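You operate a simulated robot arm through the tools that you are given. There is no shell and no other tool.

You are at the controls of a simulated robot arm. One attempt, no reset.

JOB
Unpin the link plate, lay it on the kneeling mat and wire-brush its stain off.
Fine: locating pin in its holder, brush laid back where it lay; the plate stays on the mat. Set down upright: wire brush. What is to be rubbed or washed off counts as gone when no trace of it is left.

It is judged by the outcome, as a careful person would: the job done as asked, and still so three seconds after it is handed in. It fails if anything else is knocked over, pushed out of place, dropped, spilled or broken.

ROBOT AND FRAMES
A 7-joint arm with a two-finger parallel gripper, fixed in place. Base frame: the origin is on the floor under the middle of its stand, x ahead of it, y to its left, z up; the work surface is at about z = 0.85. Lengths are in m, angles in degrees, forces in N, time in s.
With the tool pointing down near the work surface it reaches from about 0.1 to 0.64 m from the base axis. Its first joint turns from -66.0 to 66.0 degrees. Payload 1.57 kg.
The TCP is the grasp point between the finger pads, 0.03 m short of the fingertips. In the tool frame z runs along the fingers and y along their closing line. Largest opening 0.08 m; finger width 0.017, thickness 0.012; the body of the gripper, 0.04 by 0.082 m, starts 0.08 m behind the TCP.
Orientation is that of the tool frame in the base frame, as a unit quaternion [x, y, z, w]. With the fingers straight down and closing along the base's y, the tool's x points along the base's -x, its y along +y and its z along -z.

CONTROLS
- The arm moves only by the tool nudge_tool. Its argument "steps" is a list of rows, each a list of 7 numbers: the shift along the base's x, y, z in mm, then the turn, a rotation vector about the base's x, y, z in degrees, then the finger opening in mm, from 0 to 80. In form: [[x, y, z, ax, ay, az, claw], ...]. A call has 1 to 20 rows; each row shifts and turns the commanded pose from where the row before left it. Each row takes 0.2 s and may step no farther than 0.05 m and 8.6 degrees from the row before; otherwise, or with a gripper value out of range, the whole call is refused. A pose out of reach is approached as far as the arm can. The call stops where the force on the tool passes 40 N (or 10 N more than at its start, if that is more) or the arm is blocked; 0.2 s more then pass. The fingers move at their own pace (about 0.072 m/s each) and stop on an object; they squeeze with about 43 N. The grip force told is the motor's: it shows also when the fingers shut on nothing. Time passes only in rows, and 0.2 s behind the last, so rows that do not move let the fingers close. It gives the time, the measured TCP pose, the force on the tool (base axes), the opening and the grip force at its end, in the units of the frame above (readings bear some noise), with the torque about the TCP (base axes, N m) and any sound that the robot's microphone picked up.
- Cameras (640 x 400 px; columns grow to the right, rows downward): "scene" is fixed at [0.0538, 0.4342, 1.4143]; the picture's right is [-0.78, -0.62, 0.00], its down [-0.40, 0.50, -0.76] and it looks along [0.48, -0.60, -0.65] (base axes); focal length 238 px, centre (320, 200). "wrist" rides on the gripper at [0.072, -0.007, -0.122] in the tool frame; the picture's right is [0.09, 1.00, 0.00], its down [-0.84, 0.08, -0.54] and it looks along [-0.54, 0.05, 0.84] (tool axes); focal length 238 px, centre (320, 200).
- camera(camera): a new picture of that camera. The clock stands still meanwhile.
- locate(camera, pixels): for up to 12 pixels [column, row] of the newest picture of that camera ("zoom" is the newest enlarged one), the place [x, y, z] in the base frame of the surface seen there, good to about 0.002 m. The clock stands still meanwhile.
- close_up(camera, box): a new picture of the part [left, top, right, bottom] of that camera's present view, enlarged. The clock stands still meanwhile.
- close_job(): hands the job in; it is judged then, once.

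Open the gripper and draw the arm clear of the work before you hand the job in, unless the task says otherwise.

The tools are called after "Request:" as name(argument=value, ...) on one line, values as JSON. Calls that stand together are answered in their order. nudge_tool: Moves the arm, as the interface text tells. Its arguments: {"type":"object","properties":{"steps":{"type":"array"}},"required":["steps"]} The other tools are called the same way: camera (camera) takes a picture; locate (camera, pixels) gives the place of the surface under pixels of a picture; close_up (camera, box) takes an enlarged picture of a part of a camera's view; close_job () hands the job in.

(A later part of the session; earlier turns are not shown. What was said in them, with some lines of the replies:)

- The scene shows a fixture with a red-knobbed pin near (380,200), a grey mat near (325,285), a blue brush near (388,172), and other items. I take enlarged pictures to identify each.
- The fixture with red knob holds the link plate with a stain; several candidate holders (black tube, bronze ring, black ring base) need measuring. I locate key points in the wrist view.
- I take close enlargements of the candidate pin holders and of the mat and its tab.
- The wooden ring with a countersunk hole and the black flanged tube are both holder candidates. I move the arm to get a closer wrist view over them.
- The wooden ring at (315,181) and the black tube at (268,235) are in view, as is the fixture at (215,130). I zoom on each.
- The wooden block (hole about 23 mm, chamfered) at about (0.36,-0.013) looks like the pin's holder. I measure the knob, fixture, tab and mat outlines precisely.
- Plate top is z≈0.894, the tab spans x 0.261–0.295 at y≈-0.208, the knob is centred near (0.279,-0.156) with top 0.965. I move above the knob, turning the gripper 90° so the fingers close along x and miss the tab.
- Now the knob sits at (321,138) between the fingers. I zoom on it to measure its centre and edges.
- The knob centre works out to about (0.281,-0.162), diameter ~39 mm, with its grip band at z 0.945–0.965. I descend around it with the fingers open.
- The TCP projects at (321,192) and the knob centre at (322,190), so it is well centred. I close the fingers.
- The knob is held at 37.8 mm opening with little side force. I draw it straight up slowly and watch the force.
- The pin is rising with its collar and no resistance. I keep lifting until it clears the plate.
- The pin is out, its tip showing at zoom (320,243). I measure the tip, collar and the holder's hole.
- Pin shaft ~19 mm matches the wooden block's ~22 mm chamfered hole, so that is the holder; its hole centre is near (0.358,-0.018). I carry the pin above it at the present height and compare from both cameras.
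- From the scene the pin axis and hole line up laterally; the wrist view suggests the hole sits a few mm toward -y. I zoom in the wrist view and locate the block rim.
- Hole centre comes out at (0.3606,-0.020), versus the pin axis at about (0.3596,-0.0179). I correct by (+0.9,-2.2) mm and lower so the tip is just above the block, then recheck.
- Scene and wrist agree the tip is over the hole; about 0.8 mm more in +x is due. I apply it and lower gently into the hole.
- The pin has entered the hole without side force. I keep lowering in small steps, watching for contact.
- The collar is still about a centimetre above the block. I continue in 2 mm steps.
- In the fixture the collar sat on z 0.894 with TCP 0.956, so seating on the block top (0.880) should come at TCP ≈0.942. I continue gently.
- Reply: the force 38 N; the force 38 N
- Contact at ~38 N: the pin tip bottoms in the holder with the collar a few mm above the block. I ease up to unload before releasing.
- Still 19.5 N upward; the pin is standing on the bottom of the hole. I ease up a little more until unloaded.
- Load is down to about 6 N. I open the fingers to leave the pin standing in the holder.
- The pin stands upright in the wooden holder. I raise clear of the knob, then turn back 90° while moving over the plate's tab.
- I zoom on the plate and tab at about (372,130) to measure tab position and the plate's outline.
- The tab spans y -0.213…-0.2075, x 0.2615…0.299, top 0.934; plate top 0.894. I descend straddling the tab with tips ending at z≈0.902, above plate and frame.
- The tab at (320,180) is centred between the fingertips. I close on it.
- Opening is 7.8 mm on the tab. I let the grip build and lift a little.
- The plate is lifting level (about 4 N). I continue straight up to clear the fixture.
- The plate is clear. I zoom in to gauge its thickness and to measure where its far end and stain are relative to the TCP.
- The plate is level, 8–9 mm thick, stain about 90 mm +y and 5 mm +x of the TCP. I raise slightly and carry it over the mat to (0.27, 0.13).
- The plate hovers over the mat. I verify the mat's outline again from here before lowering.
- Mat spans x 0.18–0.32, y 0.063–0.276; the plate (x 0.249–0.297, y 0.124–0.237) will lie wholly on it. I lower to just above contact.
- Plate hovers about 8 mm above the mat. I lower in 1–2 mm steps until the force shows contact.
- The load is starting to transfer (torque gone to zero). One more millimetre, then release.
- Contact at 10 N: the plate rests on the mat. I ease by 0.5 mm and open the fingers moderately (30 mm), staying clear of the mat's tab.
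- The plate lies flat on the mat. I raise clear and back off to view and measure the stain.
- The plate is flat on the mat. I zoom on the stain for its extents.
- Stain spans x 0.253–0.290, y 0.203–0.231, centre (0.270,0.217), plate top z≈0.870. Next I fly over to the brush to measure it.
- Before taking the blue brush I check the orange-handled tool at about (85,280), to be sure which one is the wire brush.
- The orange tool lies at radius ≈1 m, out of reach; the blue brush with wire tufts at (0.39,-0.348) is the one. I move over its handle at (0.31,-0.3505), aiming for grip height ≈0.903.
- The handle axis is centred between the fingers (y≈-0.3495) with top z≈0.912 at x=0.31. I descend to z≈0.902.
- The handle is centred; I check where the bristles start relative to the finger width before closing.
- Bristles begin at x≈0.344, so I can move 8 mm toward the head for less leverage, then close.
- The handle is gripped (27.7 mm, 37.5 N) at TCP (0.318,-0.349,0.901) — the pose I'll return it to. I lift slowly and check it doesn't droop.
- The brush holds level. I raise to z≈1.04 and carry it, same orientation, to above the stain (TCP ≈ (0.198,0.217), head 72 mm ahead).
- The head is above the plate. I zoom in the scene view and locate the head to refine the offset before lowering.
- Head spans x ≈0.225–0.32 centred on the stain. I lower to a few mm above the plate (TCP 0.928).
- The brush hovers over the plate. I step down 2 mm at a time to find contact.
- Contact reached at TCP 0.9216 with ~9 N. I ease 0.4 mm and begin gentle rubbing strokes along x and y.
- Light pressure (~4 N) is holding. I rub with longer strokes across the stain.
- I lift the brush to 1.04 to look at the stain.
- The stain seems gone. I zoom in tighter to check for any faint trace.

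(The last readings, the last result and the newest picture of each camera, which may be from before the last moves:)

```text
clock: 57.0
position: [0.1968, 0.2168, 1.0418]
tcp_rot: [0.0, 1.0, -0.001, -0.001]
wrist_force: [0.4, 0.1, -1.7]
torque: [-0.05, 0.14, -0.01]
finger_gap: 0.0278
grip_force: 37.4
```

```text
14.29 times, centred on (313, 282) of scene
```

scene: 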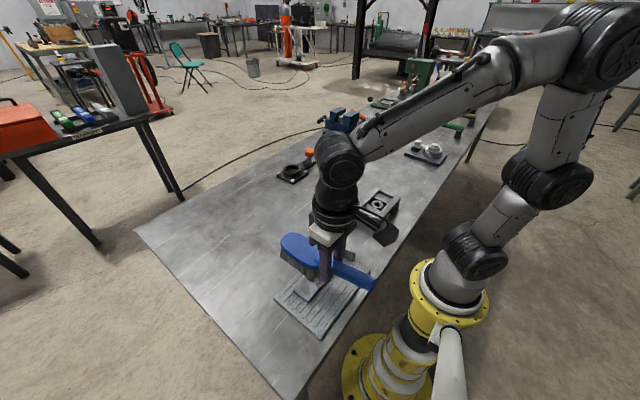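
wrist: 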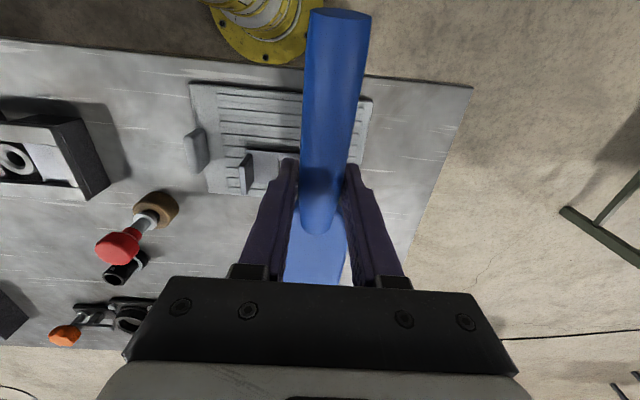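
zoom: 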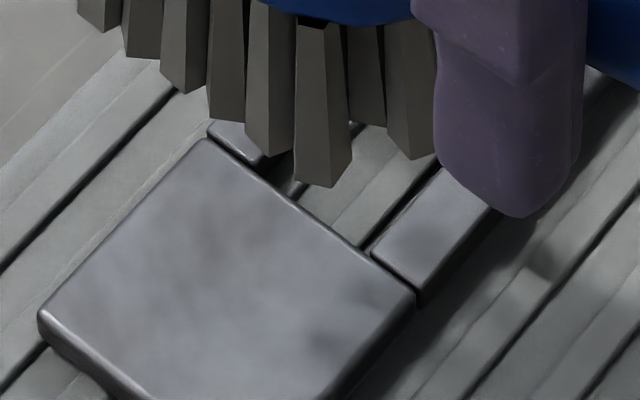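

No trace is visible from here. I begin the way back and pause near y≈0.08 to inspect the plate with the wrist camera.

Request:
nudge_tool(steps=[[3, -20, 0, 0, 0, 0, 0], [9, -36, 0, 0, 0, 0, 0], [9, -40, 0, 0, 0, 0, 0], [9, -40, 0, 0, 0, 0, 0], [0, 0, 0, 0, 0, 0, 0]])

Request:
camera(camera="wrist")

Request:
close_up(camera="scene", box=[300, 250, 360, 300])

```text
clock: 58.2
position: [0.2265, 0.0804, 1.0409]
tcp_rot: [0.001, 1.0, 0.0, 0.001]
wrist_force: [0.0, -0.3, -2.7]
torque: [0.02, 0.14, 0.03]
finger_gap: 0.0277
grip_force: 38.0
```

```text
taken
```

wrist: 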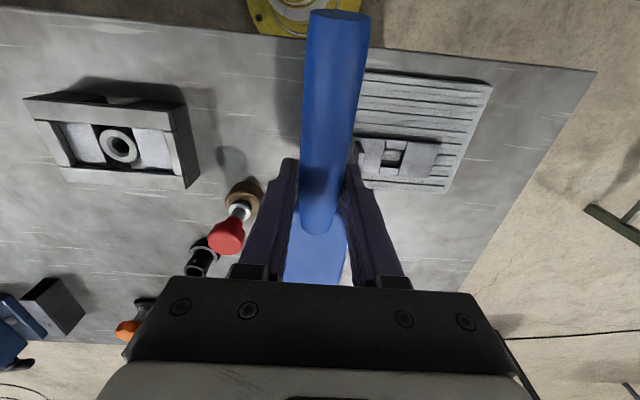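

```text
8.00 times, centred on (330, 275) of scene
```

zoom: 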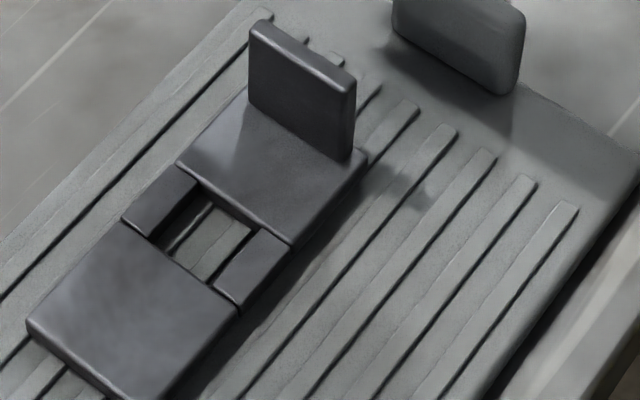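

Request:
close_up(camera="wrist", box=[352, 125, 456, 190])

Request:
close_up(camera="scene", box=[318, 190, 350, 235])

```text
6.15 times, centred on (404, 158) of wrist
```

zoom: 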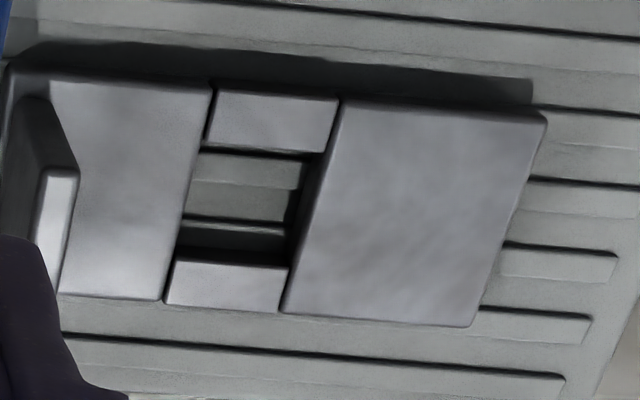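

```text
8.89 times, centred on (334, 212) of scene
```

zoom: 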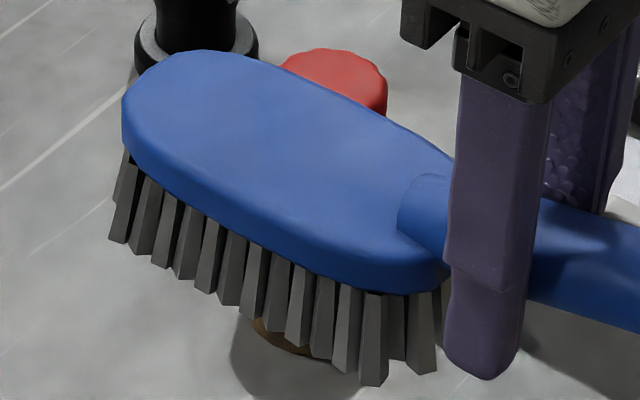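

The plate is clean from both views. I carry the brush back to its grip pose (0.318,-0.3485), staying at z≈1.04 over the pin knob.

Request:
nudge_tool(steps=[[8, -36, 0, 0, 0, 0, 0], [8.4, -40, 0, 0, 0, 0, 0], [8.4, -40, 0, 0, 0, 0, 0], [8.4, -40, 0, 0, 0, 0, 0], [8.4, -40, 0, 0, 0, 0, 0], [8.4, -40, 0, 0, 0, 0, 0], [8.4, -40, 0, 0, 0, 0, 0], [8.4, -40, 0, 0, 0, 0, 0], [8.4, -40, 0, 0, 0, 0, 0], [8.4, -38, 0, 0, 0, 0, 0], [8.3, -25, 0, 0, 0, 0, 0], [0, -9.5, 0, 0, 0, 0, 0], [0, 0, 0, 0, 0, 0, 0], [0, 0, 0, 0, 0, 0, 0]])

Request:
camera(camera="wrist")

Request:
camera(camera="scene")

```text
clock: 61.2
position: [0.3207, -0.3488, 1.041]
tcp_rot: [0.0, 1.0, 0.0, 0.001]
wrist_force: [0.0, 0.7, -1.3]
torque: [0.01, 0.11, 0.0]
finger_gap: 0.0274
grip_force: 38.0
```

```text
taken
```

wrist: 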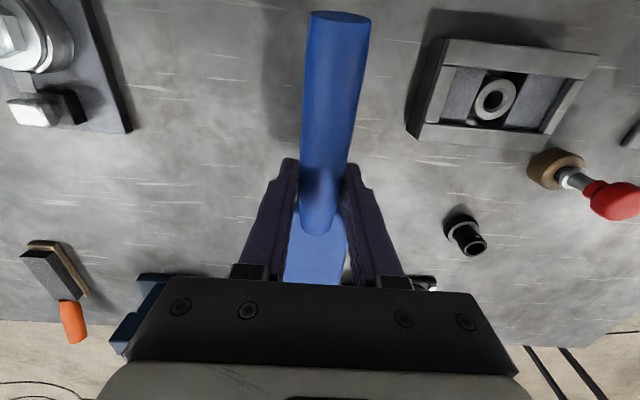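

```text
taken
```

scene: 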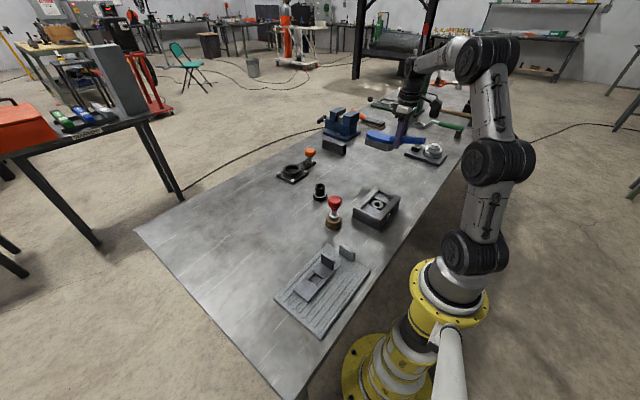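

The brush is over its spot; reading x is ~2–3 mm past. I correct and lower to just above the surface.

Request:
nudge_tool(steps=[[-2, 0, -30, 0, 0, 0, 0], [0, 0, -40, 0, 0, 0, 0], [0, 0, -35, 0, 0, 0, 0], [0, 0, -20, 0, 0, 0, 0], [0, 0, -8, 0, 0, 0, 0], [0, 0, 0, 0, 0, 0, 0]])

Request:
close_up(camera="scene", box=[355, 140, 423, 195])

Request:
camera(camera="wrist")

```text
clock: 62.6
position: [0.3182, -0.3482, 0.9077]
tcp_rot: [-0.001, 1.0, -0.001, 0.0]
wrist_force: [-0.9, -0.5, -2.0]
torque: [-0.02, 0.14, -0.01]
finger_gap: 0.0276
grip_force: 38.1
```

```text
7.27 times, centred on (389, 168) of scene
```

zoom: 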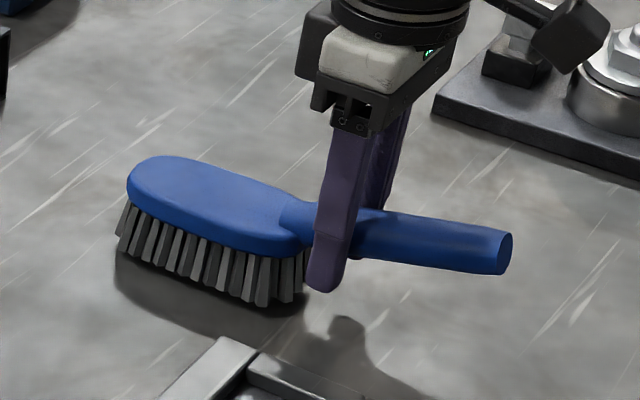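

```text
taken
```

wrist: 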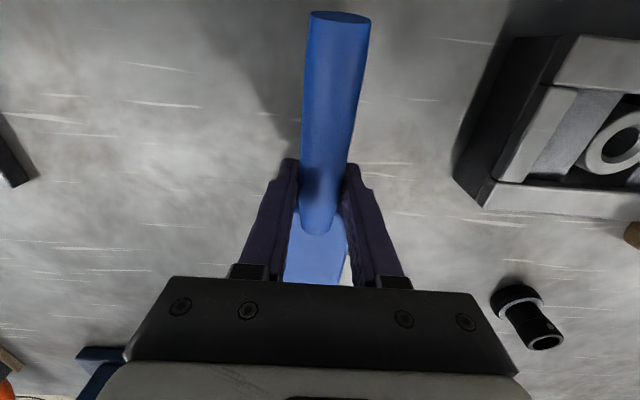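

The brush has pitched head-down by about 2°; pressing gently to the original height will level it. I lower in 1–2 mm steps.

Request:
nudge_tool(steps=[[0, 0, -2, 0, 0, 0, 0], [0, 0, -1.5, 0, 0, 0, 0], [0, 0, 0, 0, 0, 0, 0]])

Request:
nudge_tool(steps=[[0, 0, -1, 0, 0, 0, 0], [0, 0, 0, 0, 0, 0, 0]])

```text
clock: 63.4
position: [0.3184, -0.3474, 0.9047]
tcp_rot: [0.0, 1.0, 0.0, 0.001]
wrist_force: [0.0, -0.1, -1.9]
torque: [0.0, 0.17, 0.01]
finger_gap: 0.0275
grip_force: 37.8
```

```text
clock: 64.0
position: [0.3184, -0.3481, 0.9033]
tcp_rot: [0.0, 1.0, 0.001, 0.0]
wrist_force: [0.1, -0.2, -1.5]
torque: [-0.01, 0.15, 0.0]
finger_gap: 0.0276
grip_force: 38.3
```

Request:
nudge_tool(steps=[[0, 0, -1, 0, 0, 0, 0], [0, 0, 0, 0, 0, 0, 0]])

Request:
nudge_tool(steps=[[0, 0, -1, 0, 0, 0, 0], [0, 0, 0, 0, 0, 0, 0]])

Request:
close_up(camera="scene", box=[355, 140, 423, 195])

```text
clock: 64.6
position: [0.3183, -0.3481, 0.9021]
tcp_rot: [-0.001, 1.0, 0.0, 0.0]
wrist_force: [0.1, 0.3, -1.2]
torque: [0.01, 0.15, 0.01]
finger_gap: 0.0274
grip_force: 37.7
```

```text
clock: 65.2
position: [0.318, -0.3482, 0.9019]
tcp_rot: [0.0, 1.0, 0.0, 0.001]
wrist_force: [-0.4, -0.5, -0.2]
torque: [0.01, -0.09, 0.08]
finger_gap: 0.0273
grip_force: 38.3
```

```text
7.27 times, centred on (389, 168) of scene
```

zoom: 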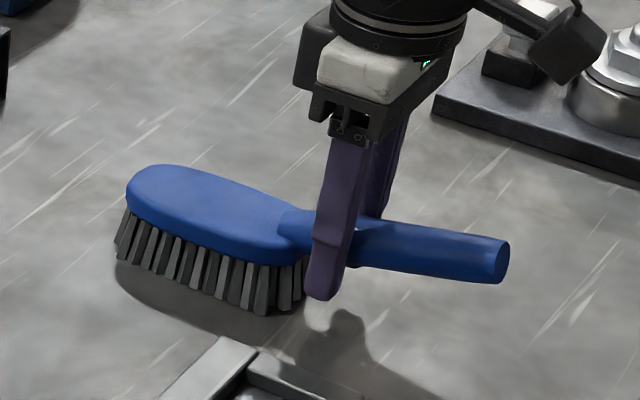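

The bristles have taken the weight and the brush sits within ~2 mm of its original place. I open the fingers.

Request:
nudge_tool(steps=[[0, 0, -0.3, 0, 0, 0, 0], [0, 0, 0, 0, 0, 0, 32], [0, 0, 0, 0, 0, 0, 50], [0, 0, 0, 0, 0, 0, 66], [0, 0, 0, 0, 0, 0, 66]])

Request:
close_up(camera="scene", box=[355, 140, 423, 195])

```text
clock: 66.4
position: [0.3171, -0.3479, 0.9016]
tcp_rot: [0.0, 1.0, 0.0, 0.0]
wrist_force: [0.1, 0.5, -0.6]
torque: [0.01, -0.02, 0.02]
finger_gap: 0.066
grip_force: 0.2
```

```text
7.27 times, centred on (389, 168) of scene
```

zoom: 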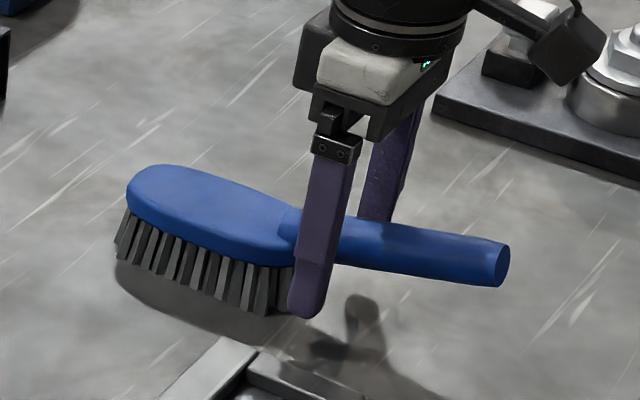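

The brush stands by itself on its bristles. I raise the arm straight up, clear of everything, and check the whole scene.

Request:
nudge_tool(steps=[[0, 0, 15, 0, 0, 0, 66], [0, 0, 30, 0, 0, 0, 70], [0, 0, 40, 0, 0, 0, 80], [0, 0, 45, 0, 0, 0, 80], [0, 0, 45, 0, 0, 0, 80], [0, 20, 35, 0, 0, 0, 80], [0, 40, 0, 0, 0, 0, 80], [0, 40, 0, 0, 0, 0, 80], [0, 40, 0, 0, 0, 0, 80], [0, 20, 0, 0, 0, 0, 80]])

Request:
camera(camera="scene")

Request:
camera(camera="wrist")

Request:
close_up(camera="scene", box=[310, 155, 420, 240])

Request:
close_up(camera="scene", box=[275, 240, 375, 320])

```text
clock: 68.6
position: [0.3182, -0.1879, 1.1112]
tcp_rot: [0.0, 1.0, 0.0, 0.0]
wrist_force: [-0.4, -0.1, 0.1]
torque: [0.0, 0.02, -0.01]
finger_gap: 0.0801
grip_force: 0.1
```

```text
taken
```

scene: 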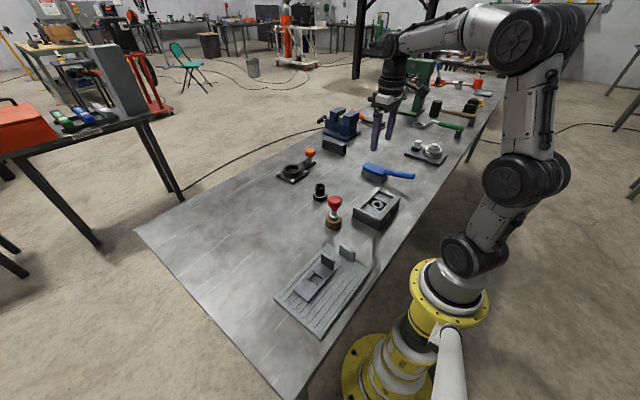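

```text
taken
```

wrist: 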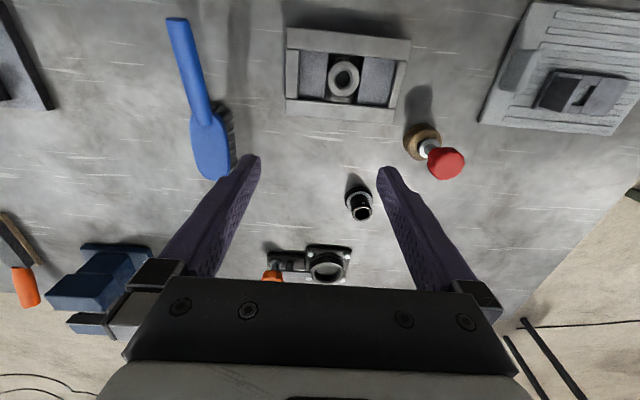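

```text
4.71 times, centred on (365, 198) of scene
```

zoom: 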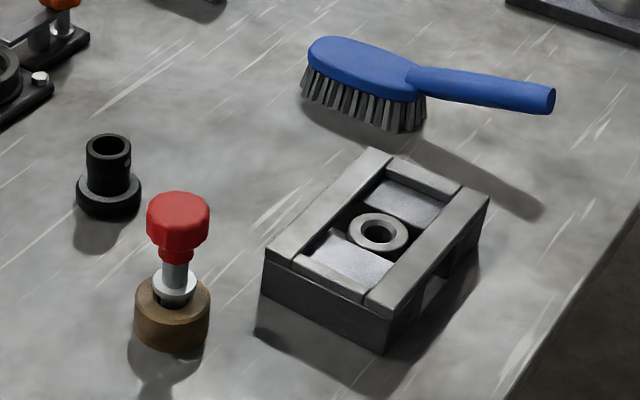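

```text
5.00 times, centred on (325, 280) of scene
```

zoom: 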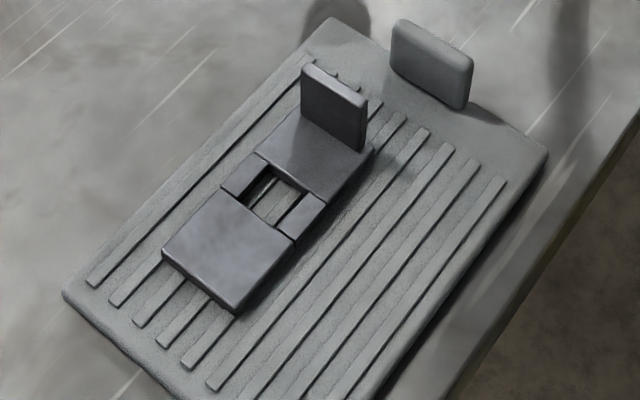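

Everything looks in place; I double-check the pin's seating depth and uprightness with close views and measurements.

Request:
close_up(camera="scene", box=[318, 190, 350, 235])

Request:
locate(camera="zoom", pixels=[[320, 70], [300, 70], [350, 80], [310, 220], [315, 300], [250, 310], [375, 310], [315, 245]])

Request:
close_up(camera="wrist", box=[395, 110, 475, 190])

Request:
locate(camera="zoom", pixels=[[410, 275], [340, 260], [470, 290], [250, 190], [165, 120], [250, 140], [100, 150], [240, 110]])

```text
8.89 times, centred on (334, 212) of scene
```

zoom: 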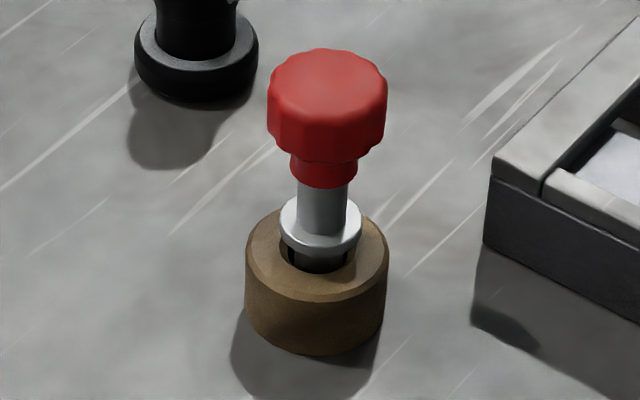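

```text
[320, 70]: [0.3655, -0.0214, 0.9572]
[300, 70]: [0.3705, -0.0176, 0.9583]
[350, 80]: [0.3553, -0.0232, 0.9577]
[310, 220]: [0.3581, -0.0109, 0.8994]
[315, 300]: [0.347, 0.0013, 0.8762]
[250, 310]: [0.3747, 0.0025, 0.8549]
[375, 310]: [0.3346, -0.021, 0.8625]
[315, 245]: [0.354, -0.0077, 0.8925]
```

```text
5.00 times, centred on (435, 150) of wrist
```

zoom: 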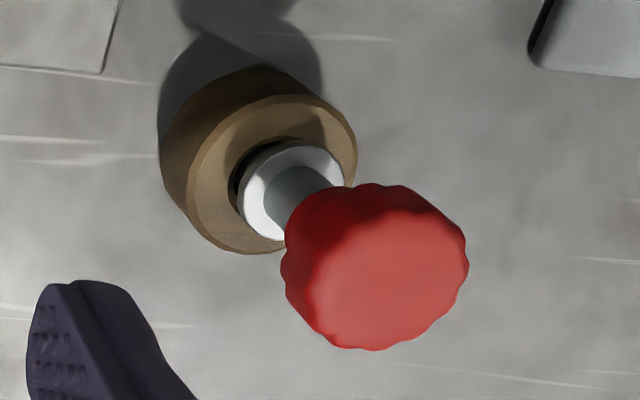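

```text
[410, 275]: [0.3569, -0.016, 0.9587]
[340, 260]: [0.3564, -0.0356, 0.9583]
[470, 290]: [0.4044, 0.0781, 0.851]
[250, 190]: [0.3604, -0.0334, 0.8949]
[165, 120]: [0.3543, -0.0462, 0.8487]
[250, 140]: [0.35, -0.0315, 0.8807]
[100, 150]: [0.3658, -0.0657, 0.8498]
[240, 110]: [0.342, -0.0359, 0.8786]
```

The pin stands on the bench through the block (knob top 0.958). To be sure I chose the right holder, I look once more at the black tube.

Request:
close_up(camera="wrist", box=[335, 165, 385, 230])

Request:
close_up(camera="scene", box=[305, 175, 337, 205])

Request:
close_up(camera="scene", box=[400, 60, 500, 140])

```text
6.15 times, centred on (360, 198) of wrist
```

zoom: 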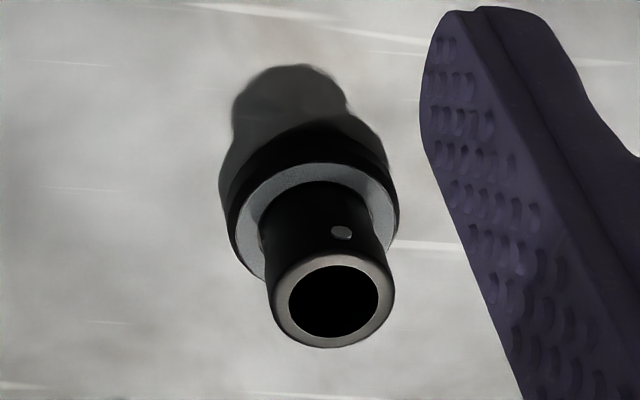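

```text
13.33 times, centred on (321, 190) of scene
```

zoom: 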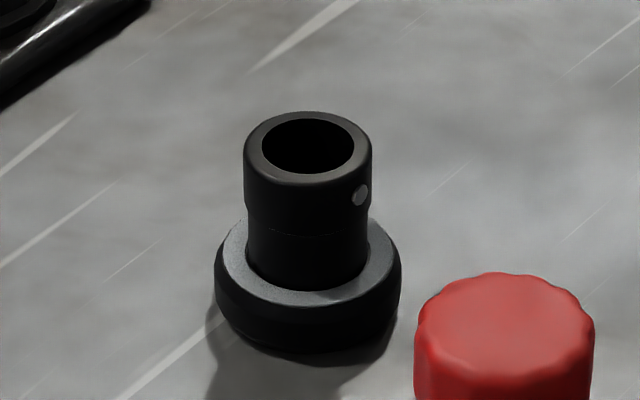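

```text
5.00 times, centred on (450, 100) of scene
```

zoom: 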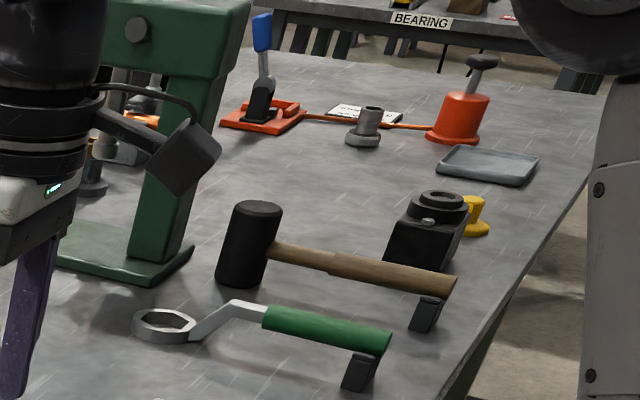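

The tube's bore is a solid black disc (an unrelated fitting), whereas the wooden block has a true hole. The pin stands in its holder, the plate is clean on the mat, the brush is back upright, and the gripper is open and clear at z 1.11, so I hand in.

Request:
close_job()

```text
The job is handed in.
```

The job is done and handed in. The link plate is unpinned and lying flat on the kneeling mat. No trace of the stain shows from either camera.

- **Locating pin:** it stands upright in the wooden block. Nothing on the bench was labelled as the holder, so I chose this block because the pin's shaft fits its hole. The other candidate, a black flanged tube, seemed to have no real bore. The pin is longer than the block is tall, so its collar sits a little under 1 cm above the block rather than resting on it.
- **Wire brush:** it is back upright on its bristles, within about 2 mm of where it lay.
- **Everything else:** I saw nothing knocked or moved in the final pictures. The gripper is open and the arm is clear of the work.
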